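You operate a simulated robot arm through the tools that you are given. There is no shell and no other tool. Be economical: measure what you need, move in short steps, check, and stop when the job is done.

You run a simulated robot arm. Do the job below in one go: nothing can be reset, and whatever is moved stays where it is left.

## Task
Put one of the yellow weight blocks from the steel work table on the steel plate there.

It is judged by the outcome, as a careful person would: the job done as asked, and still so three seconds after it is handed in. It fails if anything else is knocked over, pushed out of place, dropped, spilled or broken.

## Robot
A 6-joint arm with a two-finger parallel gripper, fixed in place. Base frame: the origin is at the foot of the arm, x ahead of it, y to its left, z up; the work surface is at about z = 0. Units: mm, degrees, N and s.
With the tool pointing down near the work surface it reaches from about 160 to 420 mm from the base axis. Its first joint turns from -66.0 to 66.0 degrees. Payload 1.57 kg.
The TCP is the grasp point between the finger pads, 30 mm short of the fingertips. In the tool frame z runs along the fingers and y along their closing line. The gripper opens to 80 mm. The fingers are 17 mm wide and 12 mm thick; the gripper's body (40 by 82 mm) begins 80 mm behind the TCP.
Orientation is that of the tool frame in the base frame, as a unit quaternion [w, x, y, z]. With the fingers straight down and closing along the base's y, the tool's x points along the base's -x, its y along +y and its z along -z.

## Interface
- The arm moves only by the tool arm_command. Its arguments are lists of equal length, an entry for each row: "offset": the shift along the tool's x, y, z in mm, a list of three; "dr": the turn, a rotation vector about the tool's x, y, z in degrees, a list of three; "grip": the finger opening in mm, from 0 to 80. In form: {"offset": [[x, y, z], ...], "dr": [[wx, wy, wz], ...], "grip": [grip, ...]}. A call has 1 to 12 rows; each row shifts and turns the commanded pose from where the row before left it, along the tool's axes as they then stand. A row lasts 0.2 s, in which the tool goes at most 50 mm and 8.6 degrees; a call with a longer step from one row to the next is refused whole, and so is a gripper value outside its range. A pose out of reach is approached as far as the arm can. The call stops where the force on the tool passes 40 N (or 10 N more than at its start, if that is more) or the arm is blocked; 0.2 s more then pass. The fingers move at their own pace (about 153 mm/s each) and stop on an object; they squeeze with about 25 N. The grip force told is the motor's: it shows also when the fingers shut on nothing. Time passes only in rows, and 0.2 s behind the last, so rows that do not move let the fingers close. The reply holds the time, the measured pose of the TCP, the force on the tool along the base axes, the opening and the grip force, in the units named above and with some noise, and new pictures: "views" is both (left out), scene, wrist or none.
- Cameras (640 x 400 px; columns grow to the right, rows downward): "scene" is fixed at [31.9, -336, 395.6]; the picture's right is [0.90, -0.43, 0.00], its down [-0.35, -0.73, -0.58] and it looks along [0.25, 0.53, -0.81] (base axes); focal length 214 px, centre (320, 200). "wrist" rides on the gripper at [-32, 0, -78] in the tool frame; the picture's right is [0.00, -1.00, 0.00], its down [0.97, 0.00, -0.24] and it looks along [0.24, 0.00, 0.97] (tool axes); focal length 218 px, centre (320, 200). There is no depth. A picture from a camera that has moved, and an enlarged one, comes with that camera's place and axes in the base frame and with its lens.
- zoom(camera, box): a new picture of the part [left, top, right, bottom] of that camera's present view, enlarged. No time passes.
- hand_in(): hands the job in; it is judged then, once.

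Go step by step. Nothing tells you positions but the pictures and the camera data: compare them with the known pose of the tool, close in by small moves and look again before you grip or let go. The budget is 90 turns and 150 pictures, counting those below and the enlarged ones. Unless the task says otherwise, let go and move clear before handing in, and close with one line.

The tools are called after "Call:" as name(argument=value, ...) on one line, values as JSON. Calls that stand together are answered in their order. arm_command: Moves the arm, as the interface text tells. Its arguments: {"type":"object","properties":{"offset":{"type":"array"},"dr":{"type":"array"},"grip":{"type":"array"},"views":{"type":"string","enum":["both","scene","wrist","none"]}},"required":["offset","dr","grip"]} The other tools are called the same way: zoom (camera, box) takes an enlarged picture of a part of a camera's view; hand_in () hands the job in.

At the start:

```text
time_s: 0.0
tcp_pos: [210.5, -184.2, 235.4]
tool_rot: [0.0, 0.0, 1.0, 0.0]
contact_force: [0.0, -0.7, -0.3]
finger_gap: 79.7
finger_force: 0.1
```

scene: 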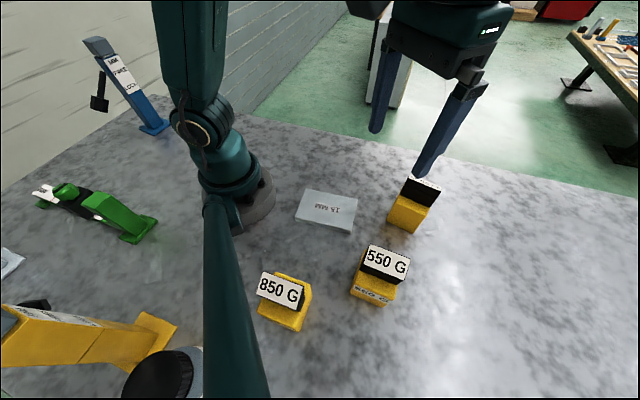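
wrist: 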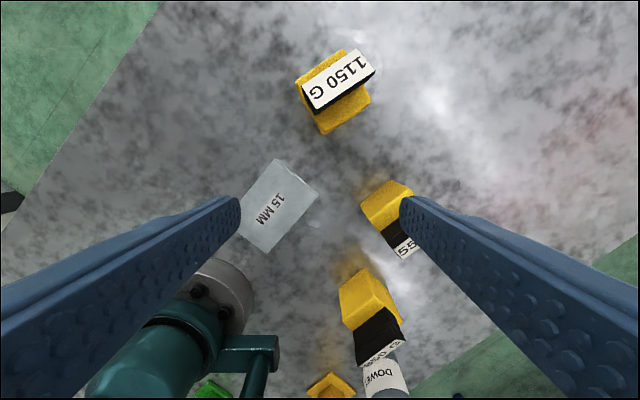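

The view shows three yellow weight blocks (550 G, 850 G, 1150 G) and the steel plate marked "15 MM" near (150,-115). I'll zoom in to see the shapes before choosing one.

Call:
zoom(camera="scene", box=[240, 160, 460, 340])

Call:
zoom(camera="wrist", box=[220, 30, 460, 380])

```text
2.22 times, centred on (350, 250) of scene
camera zoom: at [31.9, -336.0, 395.6], right [0.9, -0.43, 0.0], down [-0.35, -0.73, -0.58], along [0.25, 0.53, -0.81], focal length 477 px, centre (253, 89)
```

zoom: 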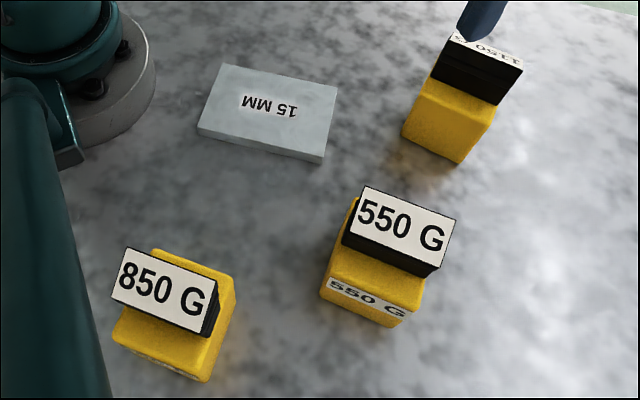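

```text
1.14 times, centred on (340, 205) of wrist
camera zoom: at [243.2, -183.8, 315.0], right [0.0, -1.0, 0.0], down [-0.97, 0.0, 0.24], along [-0.24, 0.0, -0.97], focal length 249 px, centre (297, 194)
```

zoom: 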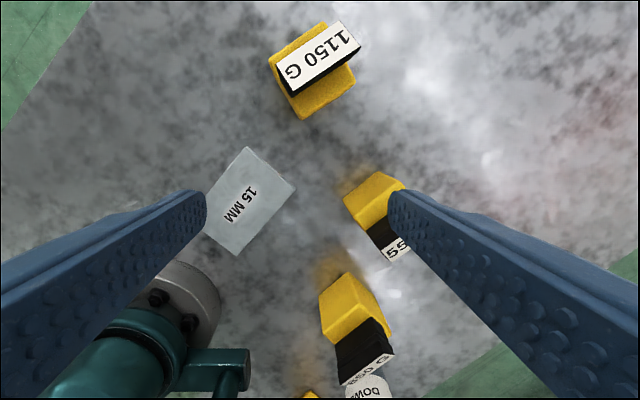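

The blocks have a narrow black handle bar on a yellow base, and the bar's long side runs along about (0.65,-0.76). I'll take the 550 G block: hover above it, turned to close across the bar.

Call:
arm_command(offset=[[20, -35, 0], [20, -35, 0], [20, -35, 0], [0, 0, 0], [0, 0, 0], [0, 0, 0], [0, 0, 0], [0, 0, 0], [0, 0, 0], [0, 0, 0]], dr=[[0, 0, 0], [0, 0, 0], [0, 0, 0], [0, 0, 8.25], [0, 0, 8.25], [0, 0, 8.25], [0, 0, 8.25], [0, 0, 8.25], [0, 0, 8.25], [0, 0, 0]], grip=[80, 80, 80, 80, 80, 80, 80, 80, 80, 80])

```text
time_s: 2.2
tcp_pos: [151.4, -289.0, 237.5]
tool_rot: [-0.001, 0.419, 0.908, 0.0]
contact_force: [-0.1, 0.0, -0.2]
finger_gap: 80.0
finger_force: 0.1
camera wrist: at [171.9, -313.3, 315.0], right [-0.76, -0.65, 0.0], down [-0.63, 0.74, 0.24], along [-0.16, 0.18, -0.97], focal length 218 px, centre (320, 200)
```

scene: 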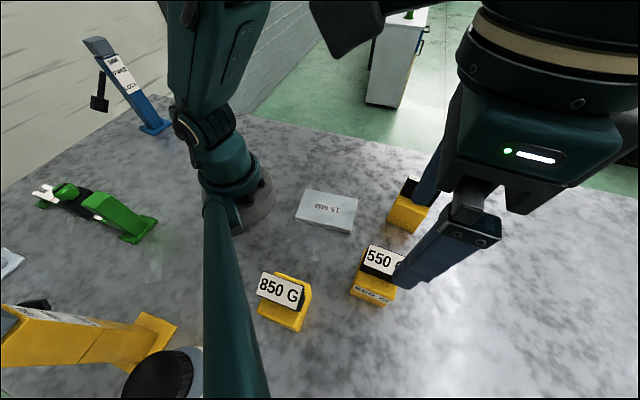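
wrist: 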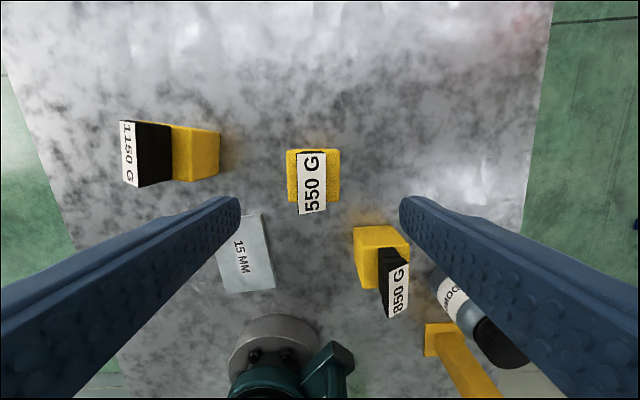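

Call:
zoom(camera="wrist", box=[210, 100, 430, 320])

```text
1.82 times, centred on (320, 210) of wrist
camera zoom: at [171.9, -313.3, 315.0], right [-0.76, -0.65, 0.0], down [-0.63, 0.74, 0.24], along [-0.16, 0.18, -0.97], focal length 397 px, centre (320, 182)
```

zoom: 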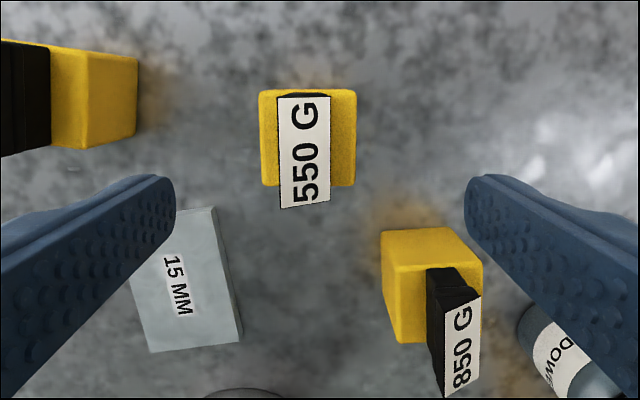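

Call:
zoom(camera="scene", box=[335, 235, 435, 315])

```text
5.00 times, centred on (385, 275) of scene
camera zoom: at [31.9, -336.0, 395.6], right [0.9, -0.43, 0.0], down [-0.35, -0.73, -0.58], along [0.25, 0.53, -0.81], focal length 1072 px, centre (-5, -175)
```

zoom: 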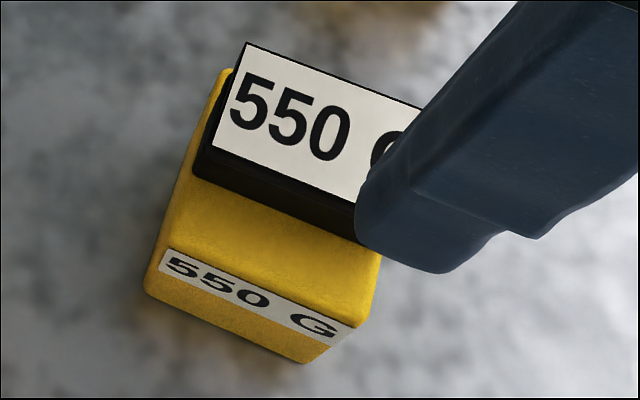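

The 550 G block is about a 58 mm cube centred near (155,-281), with a bar about 30 wide on top reaching z≈87. I'll move directly above it and look again.

Call:
arm_command(offset=[[4, 8, 0], [0, 0, 35], [0, 0, 35], [0, 0, 27], [0, 0, 0]], dr=[[0, 0, 0], [0, 0, 0], [0, 0, 0], [0, 0, 0], [0, 0, 0]], grip=[80, 80, 80, 80, 80])

Call:
zoom(camera="scene", box=[310, 200, 450, 320])

```text
time_s: 3.4
tcp_pos: [155.1, -282.5, 139.0]
tool_rot: [0.0, 0.418, 0.908, 0.0]
contact_force: [1.5, 0.0, 1.0]
finger_gap: 79.9
finger_force: 0.1
camera wrist: at [175.4, -305.6, 217.3], right [-0.76, -0.65, 0.0], down [-0.63, 0.74, 0.24], along [-0.16, 0.18, -0.97], focal length 218 px, centre (320, 200)
```

scene: 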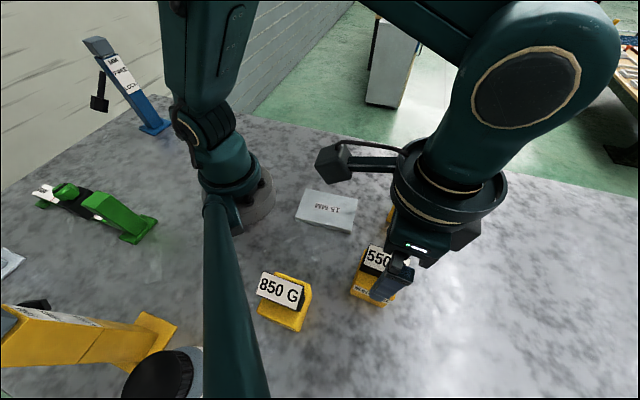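
wrist: 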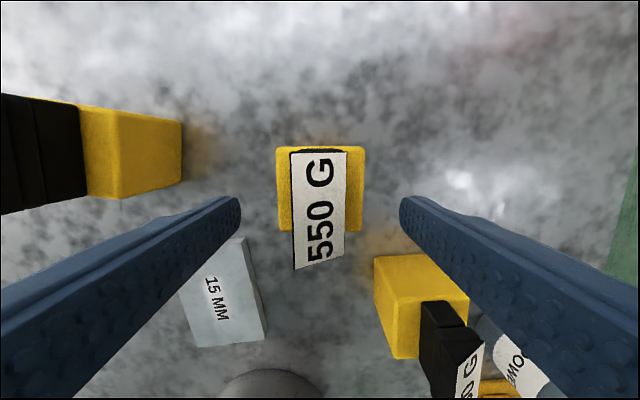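

```text
3.33 times, centred on (380, 260) of scene
camera zoom: at [31.9, -336.0, 395.6], right [0.9, -0.43, 0.0], down [-0.35, -0.73, -0.58], along [0.25, 0.53, -0.81], focal length 715 px, centre (120, 0)
```

zoom: 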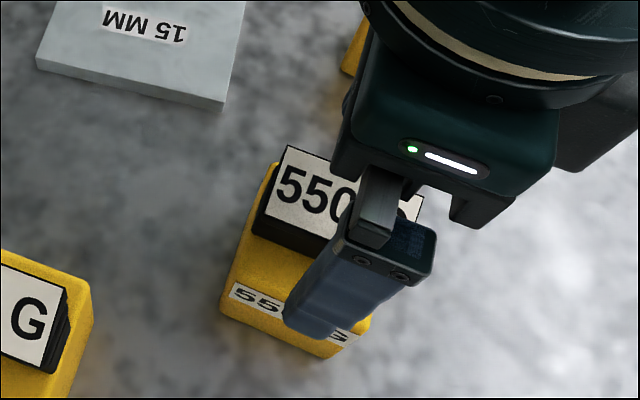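

The bar's top is sloped and its sides are grooved, so the squarer yellow cube (about 63 mm wide, centred between the fingers) is the better grip. I'll go down part way and check clearance.

Call:
arm_command(offset=[[0, 0, 20], [0, 0, 17], [0, 0, 0]], dr=[[0, 0, 0], [0, 0, 0], [0, 0, 0]], grip=[80, 80, 80], views="wrist")

Call:
zoom(camera="scene", box=[330, 220, 430, 310])

```text
time_s: 4.2
tcp_pos: [153.5, -281.2, 103.1]
tool_rot: [0.0, 0.419, 0.908, 0.0]
contact_force: [0.6, 0.5, -0.1]
finger_gap: 80.0
finger_force: 0.1
camera wrist: at [175.2, -305.3, 180.5], right [-0.76, -0.65, 0.0], down [-0.63, 0.74, 0.24], along [-0.16, 0.18, -0.97], focal length 218 px, centre (320, 200)
```

wrist: 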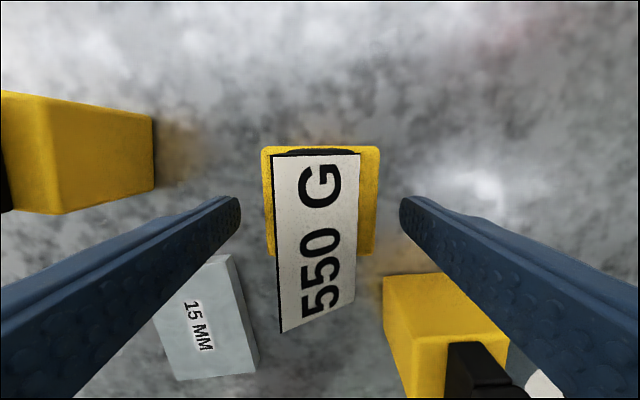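

```text
4.44 times, centred on (380, 265) of scene
camera zoom: at [31.9, -336.0, 395.6], right [0.9, -0.43, 0.0], down [-0.35, -0.73, -0.58], along [0.25, 0.53, -0.81], focal length 953 px, centre (53, -89)
```

zoom: 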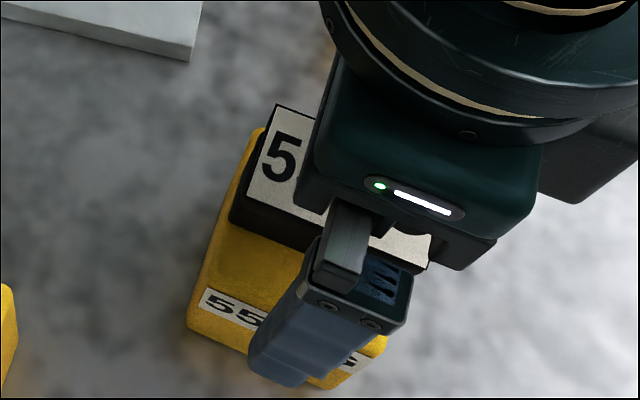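

The fingers straddle the cube evenly, with 7 mm or more of clearance each side. I'll go down to TCP z≈53 and close.

Call:
arm_command(offset=[[0, 0, 15], [0, 0, 15], [0, 0, 15], [0, 0, 5], [0, 0, 0]], dr=[[0, 0, 0], [0, 0, 0], [0, 0, 0], [0, 0, 0], [0, 0, 0]], grip=[80, 80, 80, 80, 80])

```text
time_s: 5.4
tcp_pos: [153.7, -280.6, 52.8]
tool_rot: [-0.001, 0.418, 0.908, 0.001]
contact_force: [0.0, -0.6, 0.6]
finger_gap: 80.0
finger_force: 0.0
camera wrist: at [175.4, -305.3, 130.8], right [-0.76, -0.65, 0.0], down [-0.63, 0.74, 0.24], along [-0.16, 0.18, -0.97], focal length 218 px, centre (320, 200)
```

scene: 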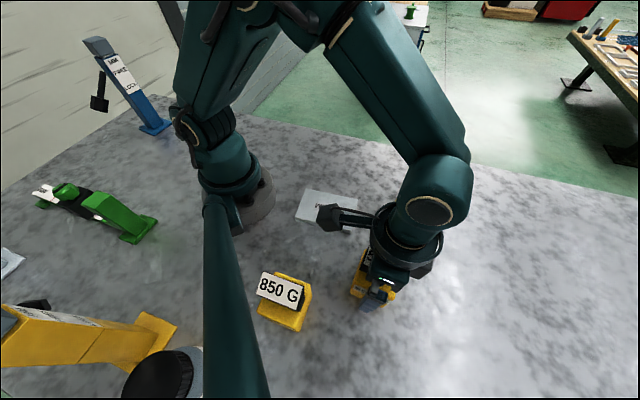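
wrist: 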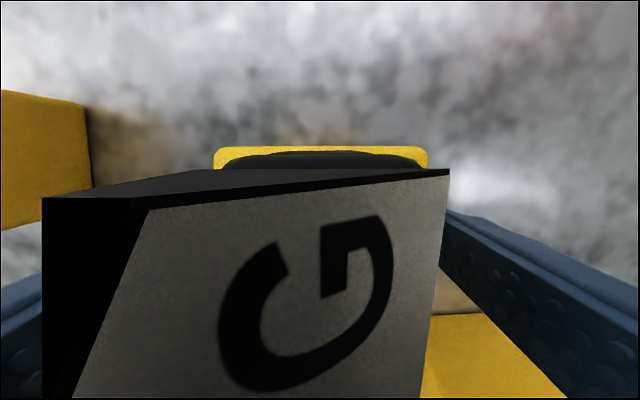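

No contact so far and the cube is between the pads. I'll close now.

Call:
arm_command(offset=[[0, 0, 0], [0, 0, 0], [0, 0, 0]], dr=[[0, 0, 0], [0, 0, 0], [0, 0, 0]], grip=[40, 40, 40], views="none")

```text
time_s: 6.2
tcp_pos: [154.7, -281.0, 53.1]
tool_rot: [-0.001, 0.418, 0.908, 0.0]
contact_force: [-1.0, -1.8, 0.2]
finger_gap: 59.7
finger_force: 25.3
```

The fingers are holding the cube at 59.7 mm. I'll lift it 60 mm and check the hold.

Call:
arm_command(offset=[[0, 0, -10], [0, 0, -20], [0, 0, -30], [0, 0, 0]], dr=[[0, 0, 0], [0, 0, 0], [0, 0, 0], [0, 0, 0]], grip=[40, 40, 40, 40])

Call:
zoom(camera="scene", box=[280, 160, 440, 300])

```text
time_s: 7.2
tcp_pos: [155.4, -280.3, 113.7]
tool_rot: [0.0, 0.419, 0.908, 0.0]
contact_force: [-1.1, -0.7, -6.2]
finger_gap: 60.0
finger_force: 24.6
camera wrist: at [175.8, -304.5, 191.6], right [-0.76, -0.65, 0.0], down [-0.63, 0.74, 0.24], along [-0.16, 0.18, -0.97], focal length 218 px, centre (320, 200)
```

scene: 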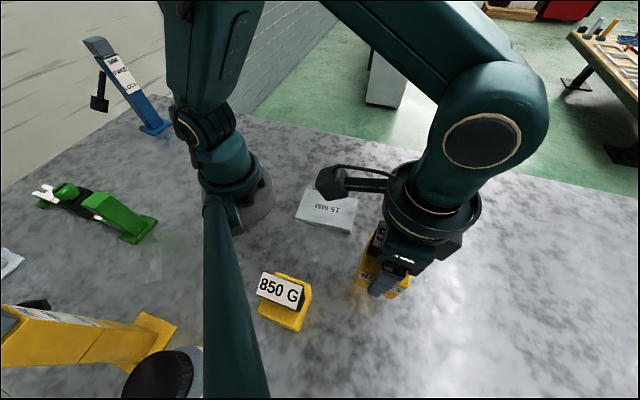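
wrist: 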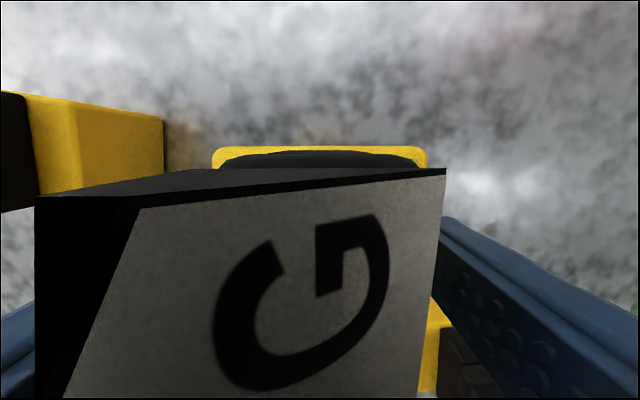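

```text
2.86 times, centred on (360, 230) of scene
camera zoom: at [31.9, -336.1, 395.6], right [0.9, -0.43, 0.0], down [-0.35, -0.73, -0.58], along [0.25, 0.53, -0.81], focal length 613 px, centre (206, 114)
```

zoom: 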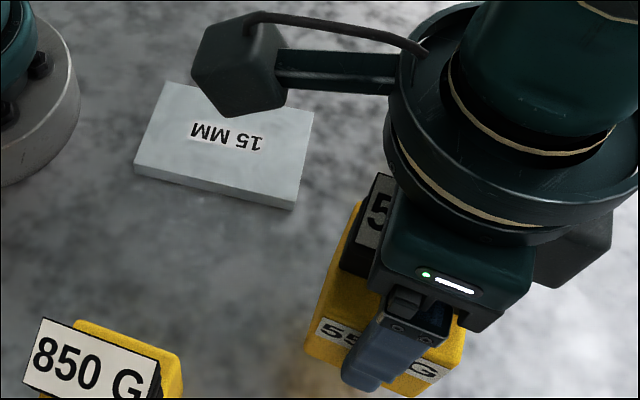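

The block is held securely (weight felt, gap steady). A bracket sticks out from the wrist towards the arm's base side. I'll raise the block and turn it about 80° so the bracket points sideways near the plate and the block lines up with the plate.

Call:
arm_command(offset=[[0, 0, -30], [0, 0, -25], [0, 0, 0], [0, 0, 0], [0, 0, 0], [0, 0, 0], [0, 0, 0], [0, 0, 0], [0, 0, 0], [0, 0, 0], [0, 0, 0], [0, 0, 0]], dr=[[0, 0, 0], [0, 0, 0], [0, 0, 8], [0, 0, 8], [0, 0, 8], [0, 0, 8], [0, 0, 8], [0, 0, 8], [0, 0, 8], [0, 0, 8], [0, 0, 8], [0, 0, 8]], grip=[40, 40, 40, 40, 40, 40, 40, 40, 40, 40, 40, 40])

Call:
zoom(camera="scene", box=[280, 170, 380, 250])

```text
time_s: 9.8
tcp_pos: [154.4, -280.6, 166.7]
tool_rot: [0.0, 0.905, 0.425, 0.0]
contact_force: [0.0, -0.7, -4.6]
finger_gap: 59.9
finger_force: 25.0
camera wrist: at [134.0, -305.4, 245.6], right [-0.77, 0.64, 0.0], down [0.62, 0.75, 0.24], along [0.15, 0.18, -0.97], focal length 218 px, centre (320, 200)
```

scene: 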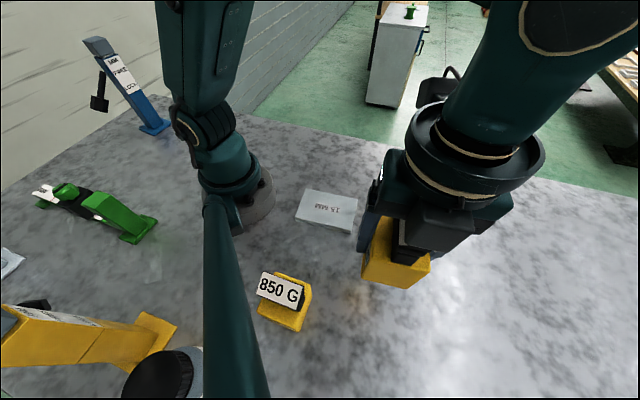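
wrist: 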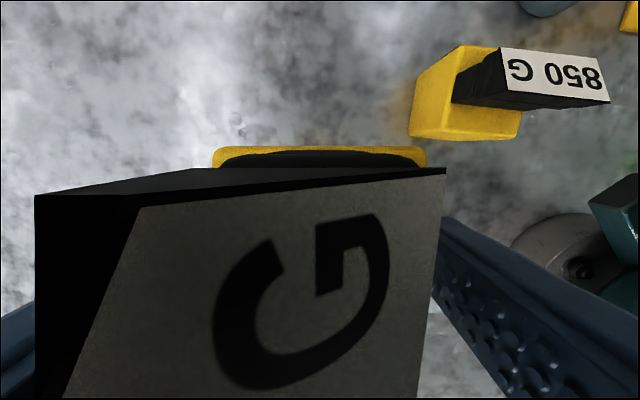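

```text
5.00 times, centred on (330, 210) of scene
camera zoom: at [31.9, -336.1, 395.6], right [0.9, -0.43, 0.0], down [-0.35, -0.73, -0.58], along [0.25, 0.53, -0.81], focal length 1072 px, centre (270, 150)
```

zoom: 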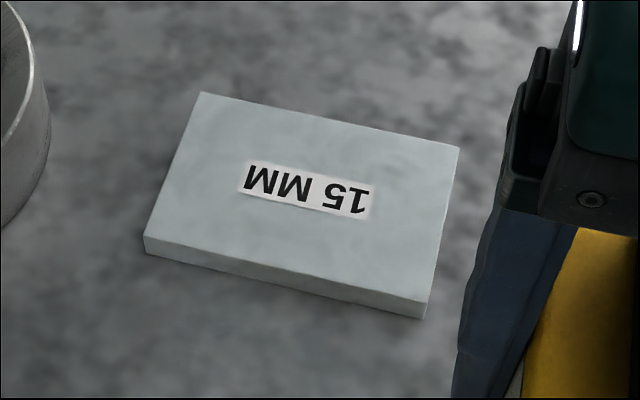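

The plate's top centre is near (154,-113), its size about 80 x 118, and its sides now line up with the block. I'll carry the block over it at the same height.

Call:
arm_command(offset=[[12.9, -10.7, 0], [25.8, -21.4, 0], [25.8, -21.4, 0], [25.8, -21.4, 0], [25.8, -21.4, 0], [12.9, -10.7, 0], [0, 0, 0]], dr=[[0, 0, 0], [0, 0, 0], [0, 0, 0], [0, 0, 0], [0, 0, 0], [0, 0, 0], [0, 0, 0]], grip=[40, 40, 40, 40, 40, 40, 40])

Call:
zoom(camera="scene", box=[260, 110, 420, 250])

```text
time_s: 11.4
tcp_pos: [155.3, -112.8, 167.4]
tool_rot: [0.0, 0.904, 0.427, 0.0]
contact_force: [-0.1, -0.4, -6.3]
finger_gap: 60.1
finger_force: 24.9
camera wrist: at [133.9, -137.9, 245.7], right [-0.77, 0.64, 0.0], down [0.62, 0.75, 0.24], along [0.15, 0.19, -0.97], focal length 218 px, centre (320, 200)
```

scene: 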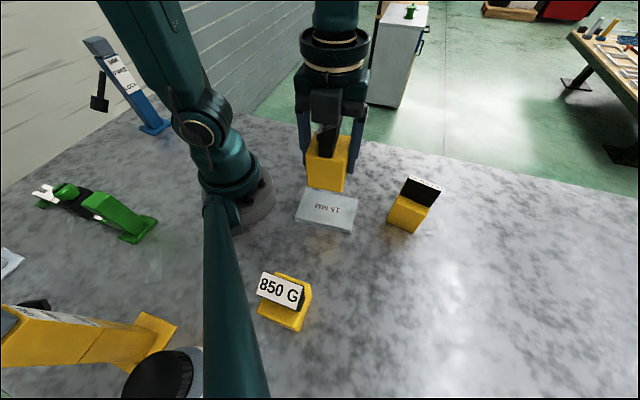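
wrist: 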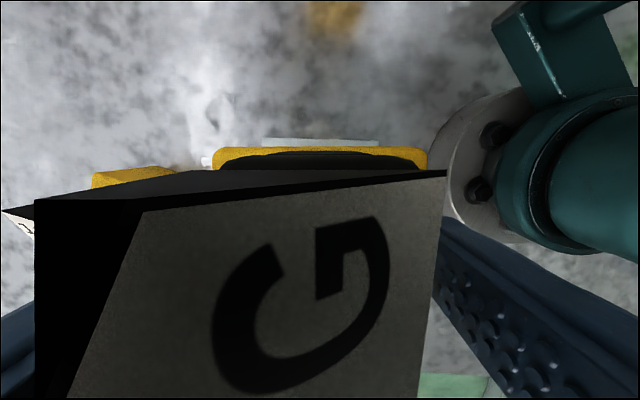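

```text
2.86 times, centred on (340, 180) of scene
camera zoom: at [31.9, -336.0, 395.6], right [0.9, -0.43, 0.0], down [-0.35, -0.73, -0.58], along [0.25, 0.53, -0.81], focal length 613 px, centre (263, 257)
```

zoom: 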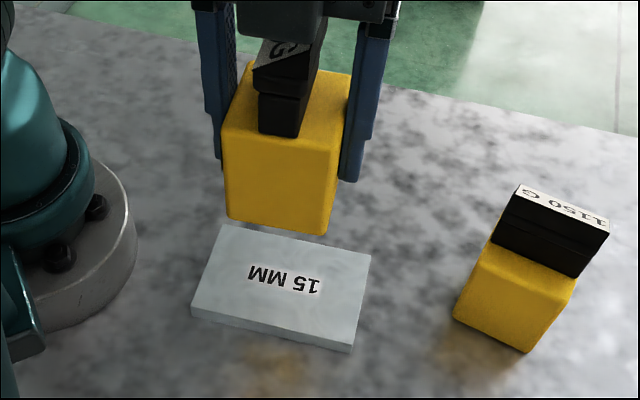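

The block is centred over the plate in both views. I'll lower it to just above the surface.

Call:
arm_command(offset=[[0, 0, 20], [0, 0, 25], [0, 0, 25], [0, 0, 18], [0, 0, 0]], dr=[[0, 0, 0], [0, 0, 0], [0, 0, 0], [0, 0, 0], [0, 0, 0]], grip=[40, 40, 40, 40, 40])

Call:
zoom(camera="scene", box=[270, 140, 390, 240])

```text
time_s: 12.6
tcp_pos: [152.8, -112.5, 79.5]
tool_rot: [0.001, 0.904, 0.427, 0.0]
contact_force: [-0.9, 0.4, -6.4]
finger_gap: 59.8
finger_force: 24.8
camera wrist: at [133.9, -138.0, 157.5], right [-0.77, 0.64, 0.0], down [0.62, 0.75, 0.24], along [0.15, 0.19, -0.97], focal length 218 px, centre (320, 200)
```

scene: 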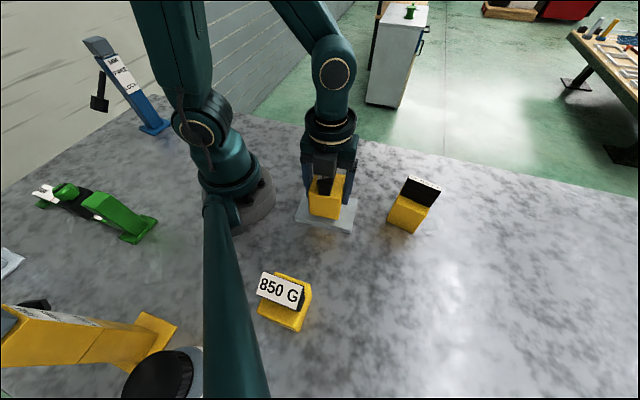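
wrist: 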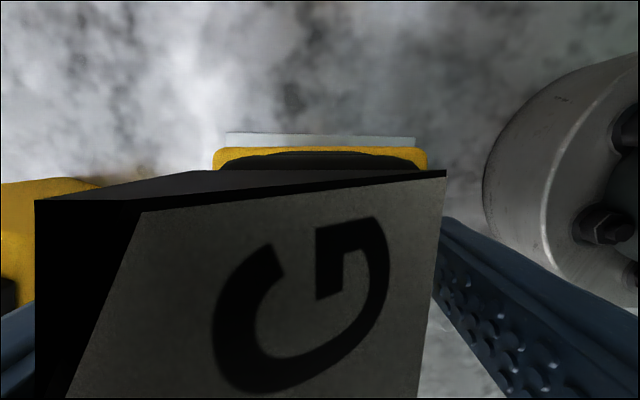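

```text
4.00 times, centred on (330, 190) of scene
camera zoom: at [31.9, -336.0, 395.6], right [0.9, -0.43, 0.0], down [-0.35, -0.73, -0.58], along [0.25, 0.53, -0.81], focal length 858 px, centre (280, 240)
```

zoom: 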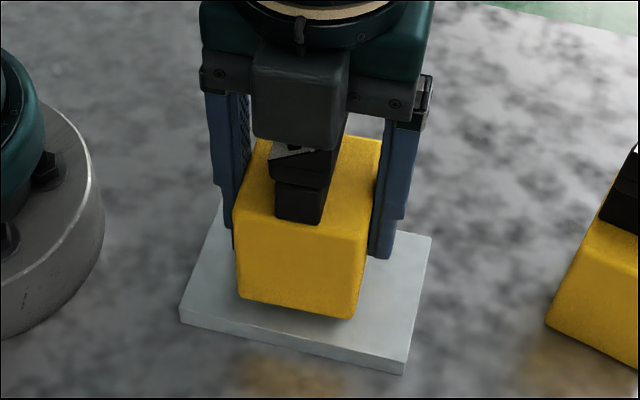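

It is well centred, about 10 mm above the plate. I'll lower it gently to contact.

Call:
arm_command(offset=[[0, 0, 3], [0, 0, 3], [0, 0, 2], [0, 0, 1], [0, 0, 0]], dr=[[0, 0, 0], [0, 0, 0], [0, 0, 0], [0, 0, 0], [0, 0, 0]], grip=[40, 40, 40, 40, 40], views="none")

Call:
zoom(camera="scene", box=[290, 165, 370, 235])

```text
time_s: 13.8
tcp_pos: [154.3, -114.3, 70.9]
tool_rot: [0.001, 0.905, 0.426, 0.0]
contact_force: [0.1, -0.3, -5.5]
finger_gap: 60.1
finger_force: 25.1
```

```text
5.71 times, centred on (330, 200) of scene
camera zoom: at [31.9, -336.0, 395.6], right [0.9, -0.43, 0.0], down [-0.35, -0.73, -0.58], along [0.25, 0.53, -0.81], focal length 1226 px, centre (263, 200)
```

zoom: 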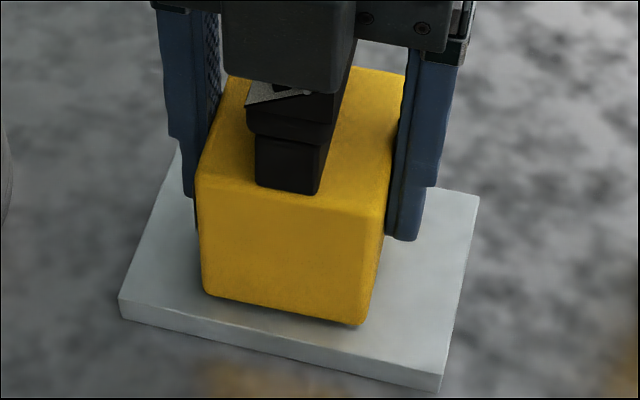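

It still hangs a few millimetres above the plate (5.5 N is its weight). I'll go on down in 1 mm steps.

Call:
arm_command(offset=[[0, 0, 1], [0, 0, 1], [0, 0, 0.7], [0, 0, 0]], dr=[[0, 0, 0], [0, 0, 0], [0, 0, 0], [0, 0, 0]], grip=[40, 40, 40, 40], views="none")

```text
time_s: 14.8
tcp_pos: [154.1, -112.5, 67.2]
tool_rot: [0.0, 0.904, 0.427, -0.001]
contact_force: [0.0, 0.4, -5.0]
finger_gap: 60.0
finger_force: 25.2
```

Call:
arm_command(offset=[[0, 0, 0.7], [0, 0, 0]], dr=[[0, 0, 0], [0, 0, 0]], grip=[40, 40], views="none")

```text
time_s: 15.4
tcp_pos: [154.1, -114.0, 67.9]
tool_rot: [0.0, 0.905, 0.426, 0.0]
contact_force: [-1.7, 7.0, 23.4]
finger_gap: 60.0
finger_force: 25.5
```

The block is now pressing on the plate. I'll ease back a touch and open the fingers.

Call:
arm_command(offset=[[0, 0, -0.5], [0, 0, 0], [0, 0, 0], [0, 0, 0]], dr=[[0, 0, 0], [0, 0, 0], [0, 0, 0], [0, 0, 0]], grip=[40, 40, 80, 80])

Call:
zoom(camera="scene", box=[280, 150, 380, 240])

```text
time_s: 16.4
tcp_pos: [153.9, -113.4, 66.0]
tool_rot: [0.0, 0.905, 0.426, -0.001]
contact_force: [-0.4, 0.0, -0.2]
finger_gap: 79.8
finger_force: 0.1
camera wrist: at [133.8, -137.8, 145.9], right [-0.77, 0.64, 0.0], down [0.62, 0.75, 0.24], along [0.15, 0.19, -0.97], focal length 218 px, centre (320, 200)
```

scene: 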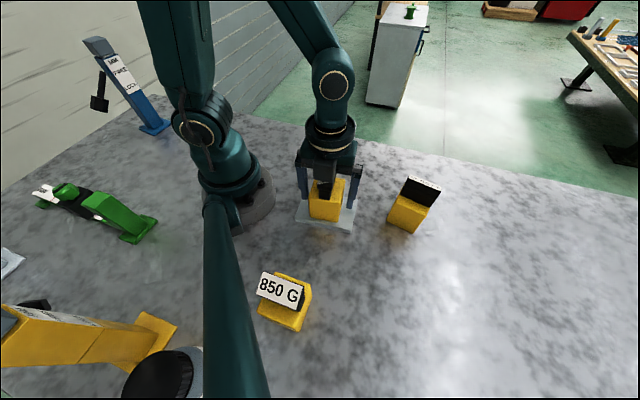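
wrist: 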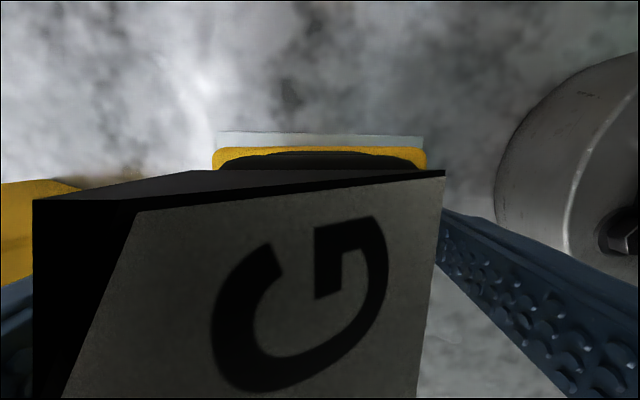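

```text
4.44 times, centred on (330, 195) of scene
camera zoom: at [31.9, -336.0, 395.6], right [0.9, -0.43, 0.0], down [-0.35, -0.73, -0.58], along [0.25, 0.53, -0.81], focal length 953 px, centre (276, 222)
```

zoom: 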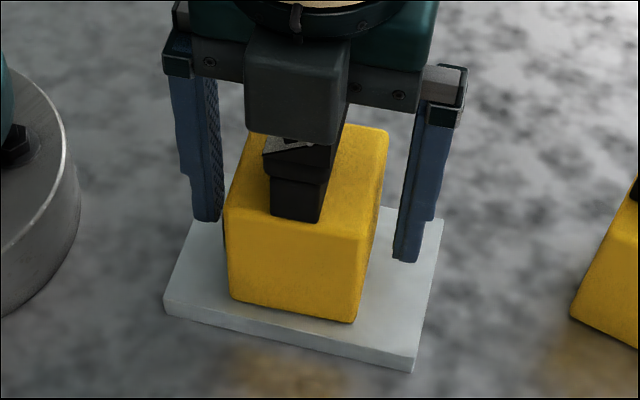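

The fingers are open and the block rests on the plate. I'll rise straight up to get clear.

Call:
arm_command(offset=[[0, 0, -10], [0, 0, -25], [0, 0, -30], [0, 0, -35], [0, 0, -20], [0, 0, 0], [0, 0, 0]], dr=[[0, 0, 0], [0, 0, 0], [0, 0, 0], [0, 0, 0], [0, 0, 0], [0, 0, 0], [0, 0, 0]], grip=[80, 80, 80, 80, 80, 80, 80])

Call:
zoom(camera="scene", box=[280, 150, 380, 240])

```text
time_s: 18.0
tcp_pos: [154.2, -113.1, 186.9]
tool_rot: [0.0, 0.904, 0.427, 0.0]
contact_force: [1.2, -1.1, 0.8]
finger_gap: 79.9
finger_force: 0.1
camera wrist: at [134.0, -137.6, 265.8], right [-0.77, 0.64, 0.0], down [0.62, 0.75, 0.24], along [0.15, 0.19, -0.97], focal length 218 px, centre (320, 200)
```

scene: 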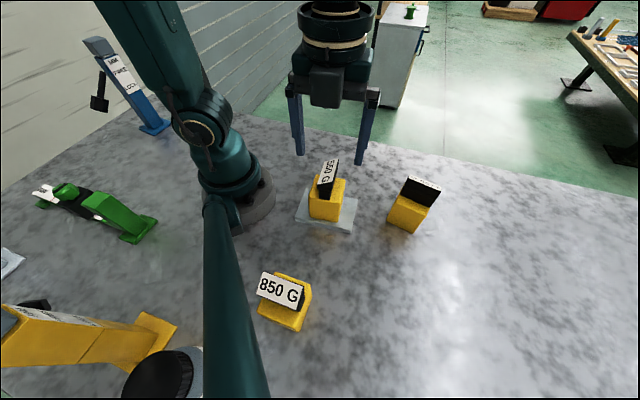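
wrist: 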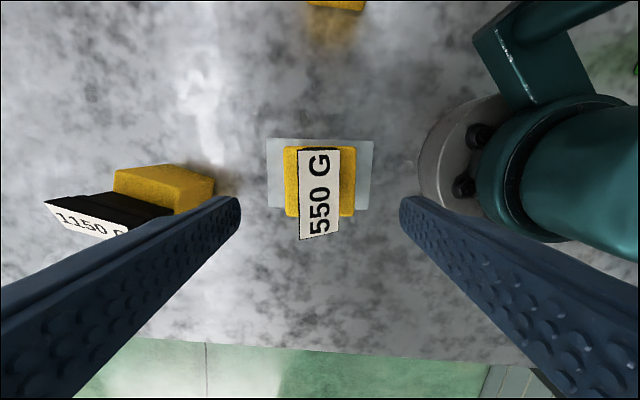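

```text
4.44 times, centred on (330, 195) of scene
camera zoom: at [31.9, -336.0, 395.6], right [0.9, -0.43, 0.0], down [-0.35, -0.73, -0.58], along [0.25, 0.53, -0.81], focal length 953 px, centre (276, 222)
```

zoom: 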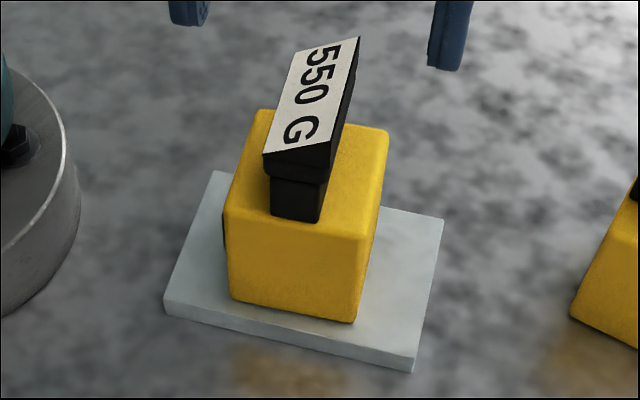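

The 550 G block sits centred on the plate, the gripper is clear and nothing else has moved. I'm handing in.

Call:
hand_in()

```text
The job is handed in.
```

The yellow 550 G weight block is resting centred on the steel plate; the gripper is clear and nothing else was moved.
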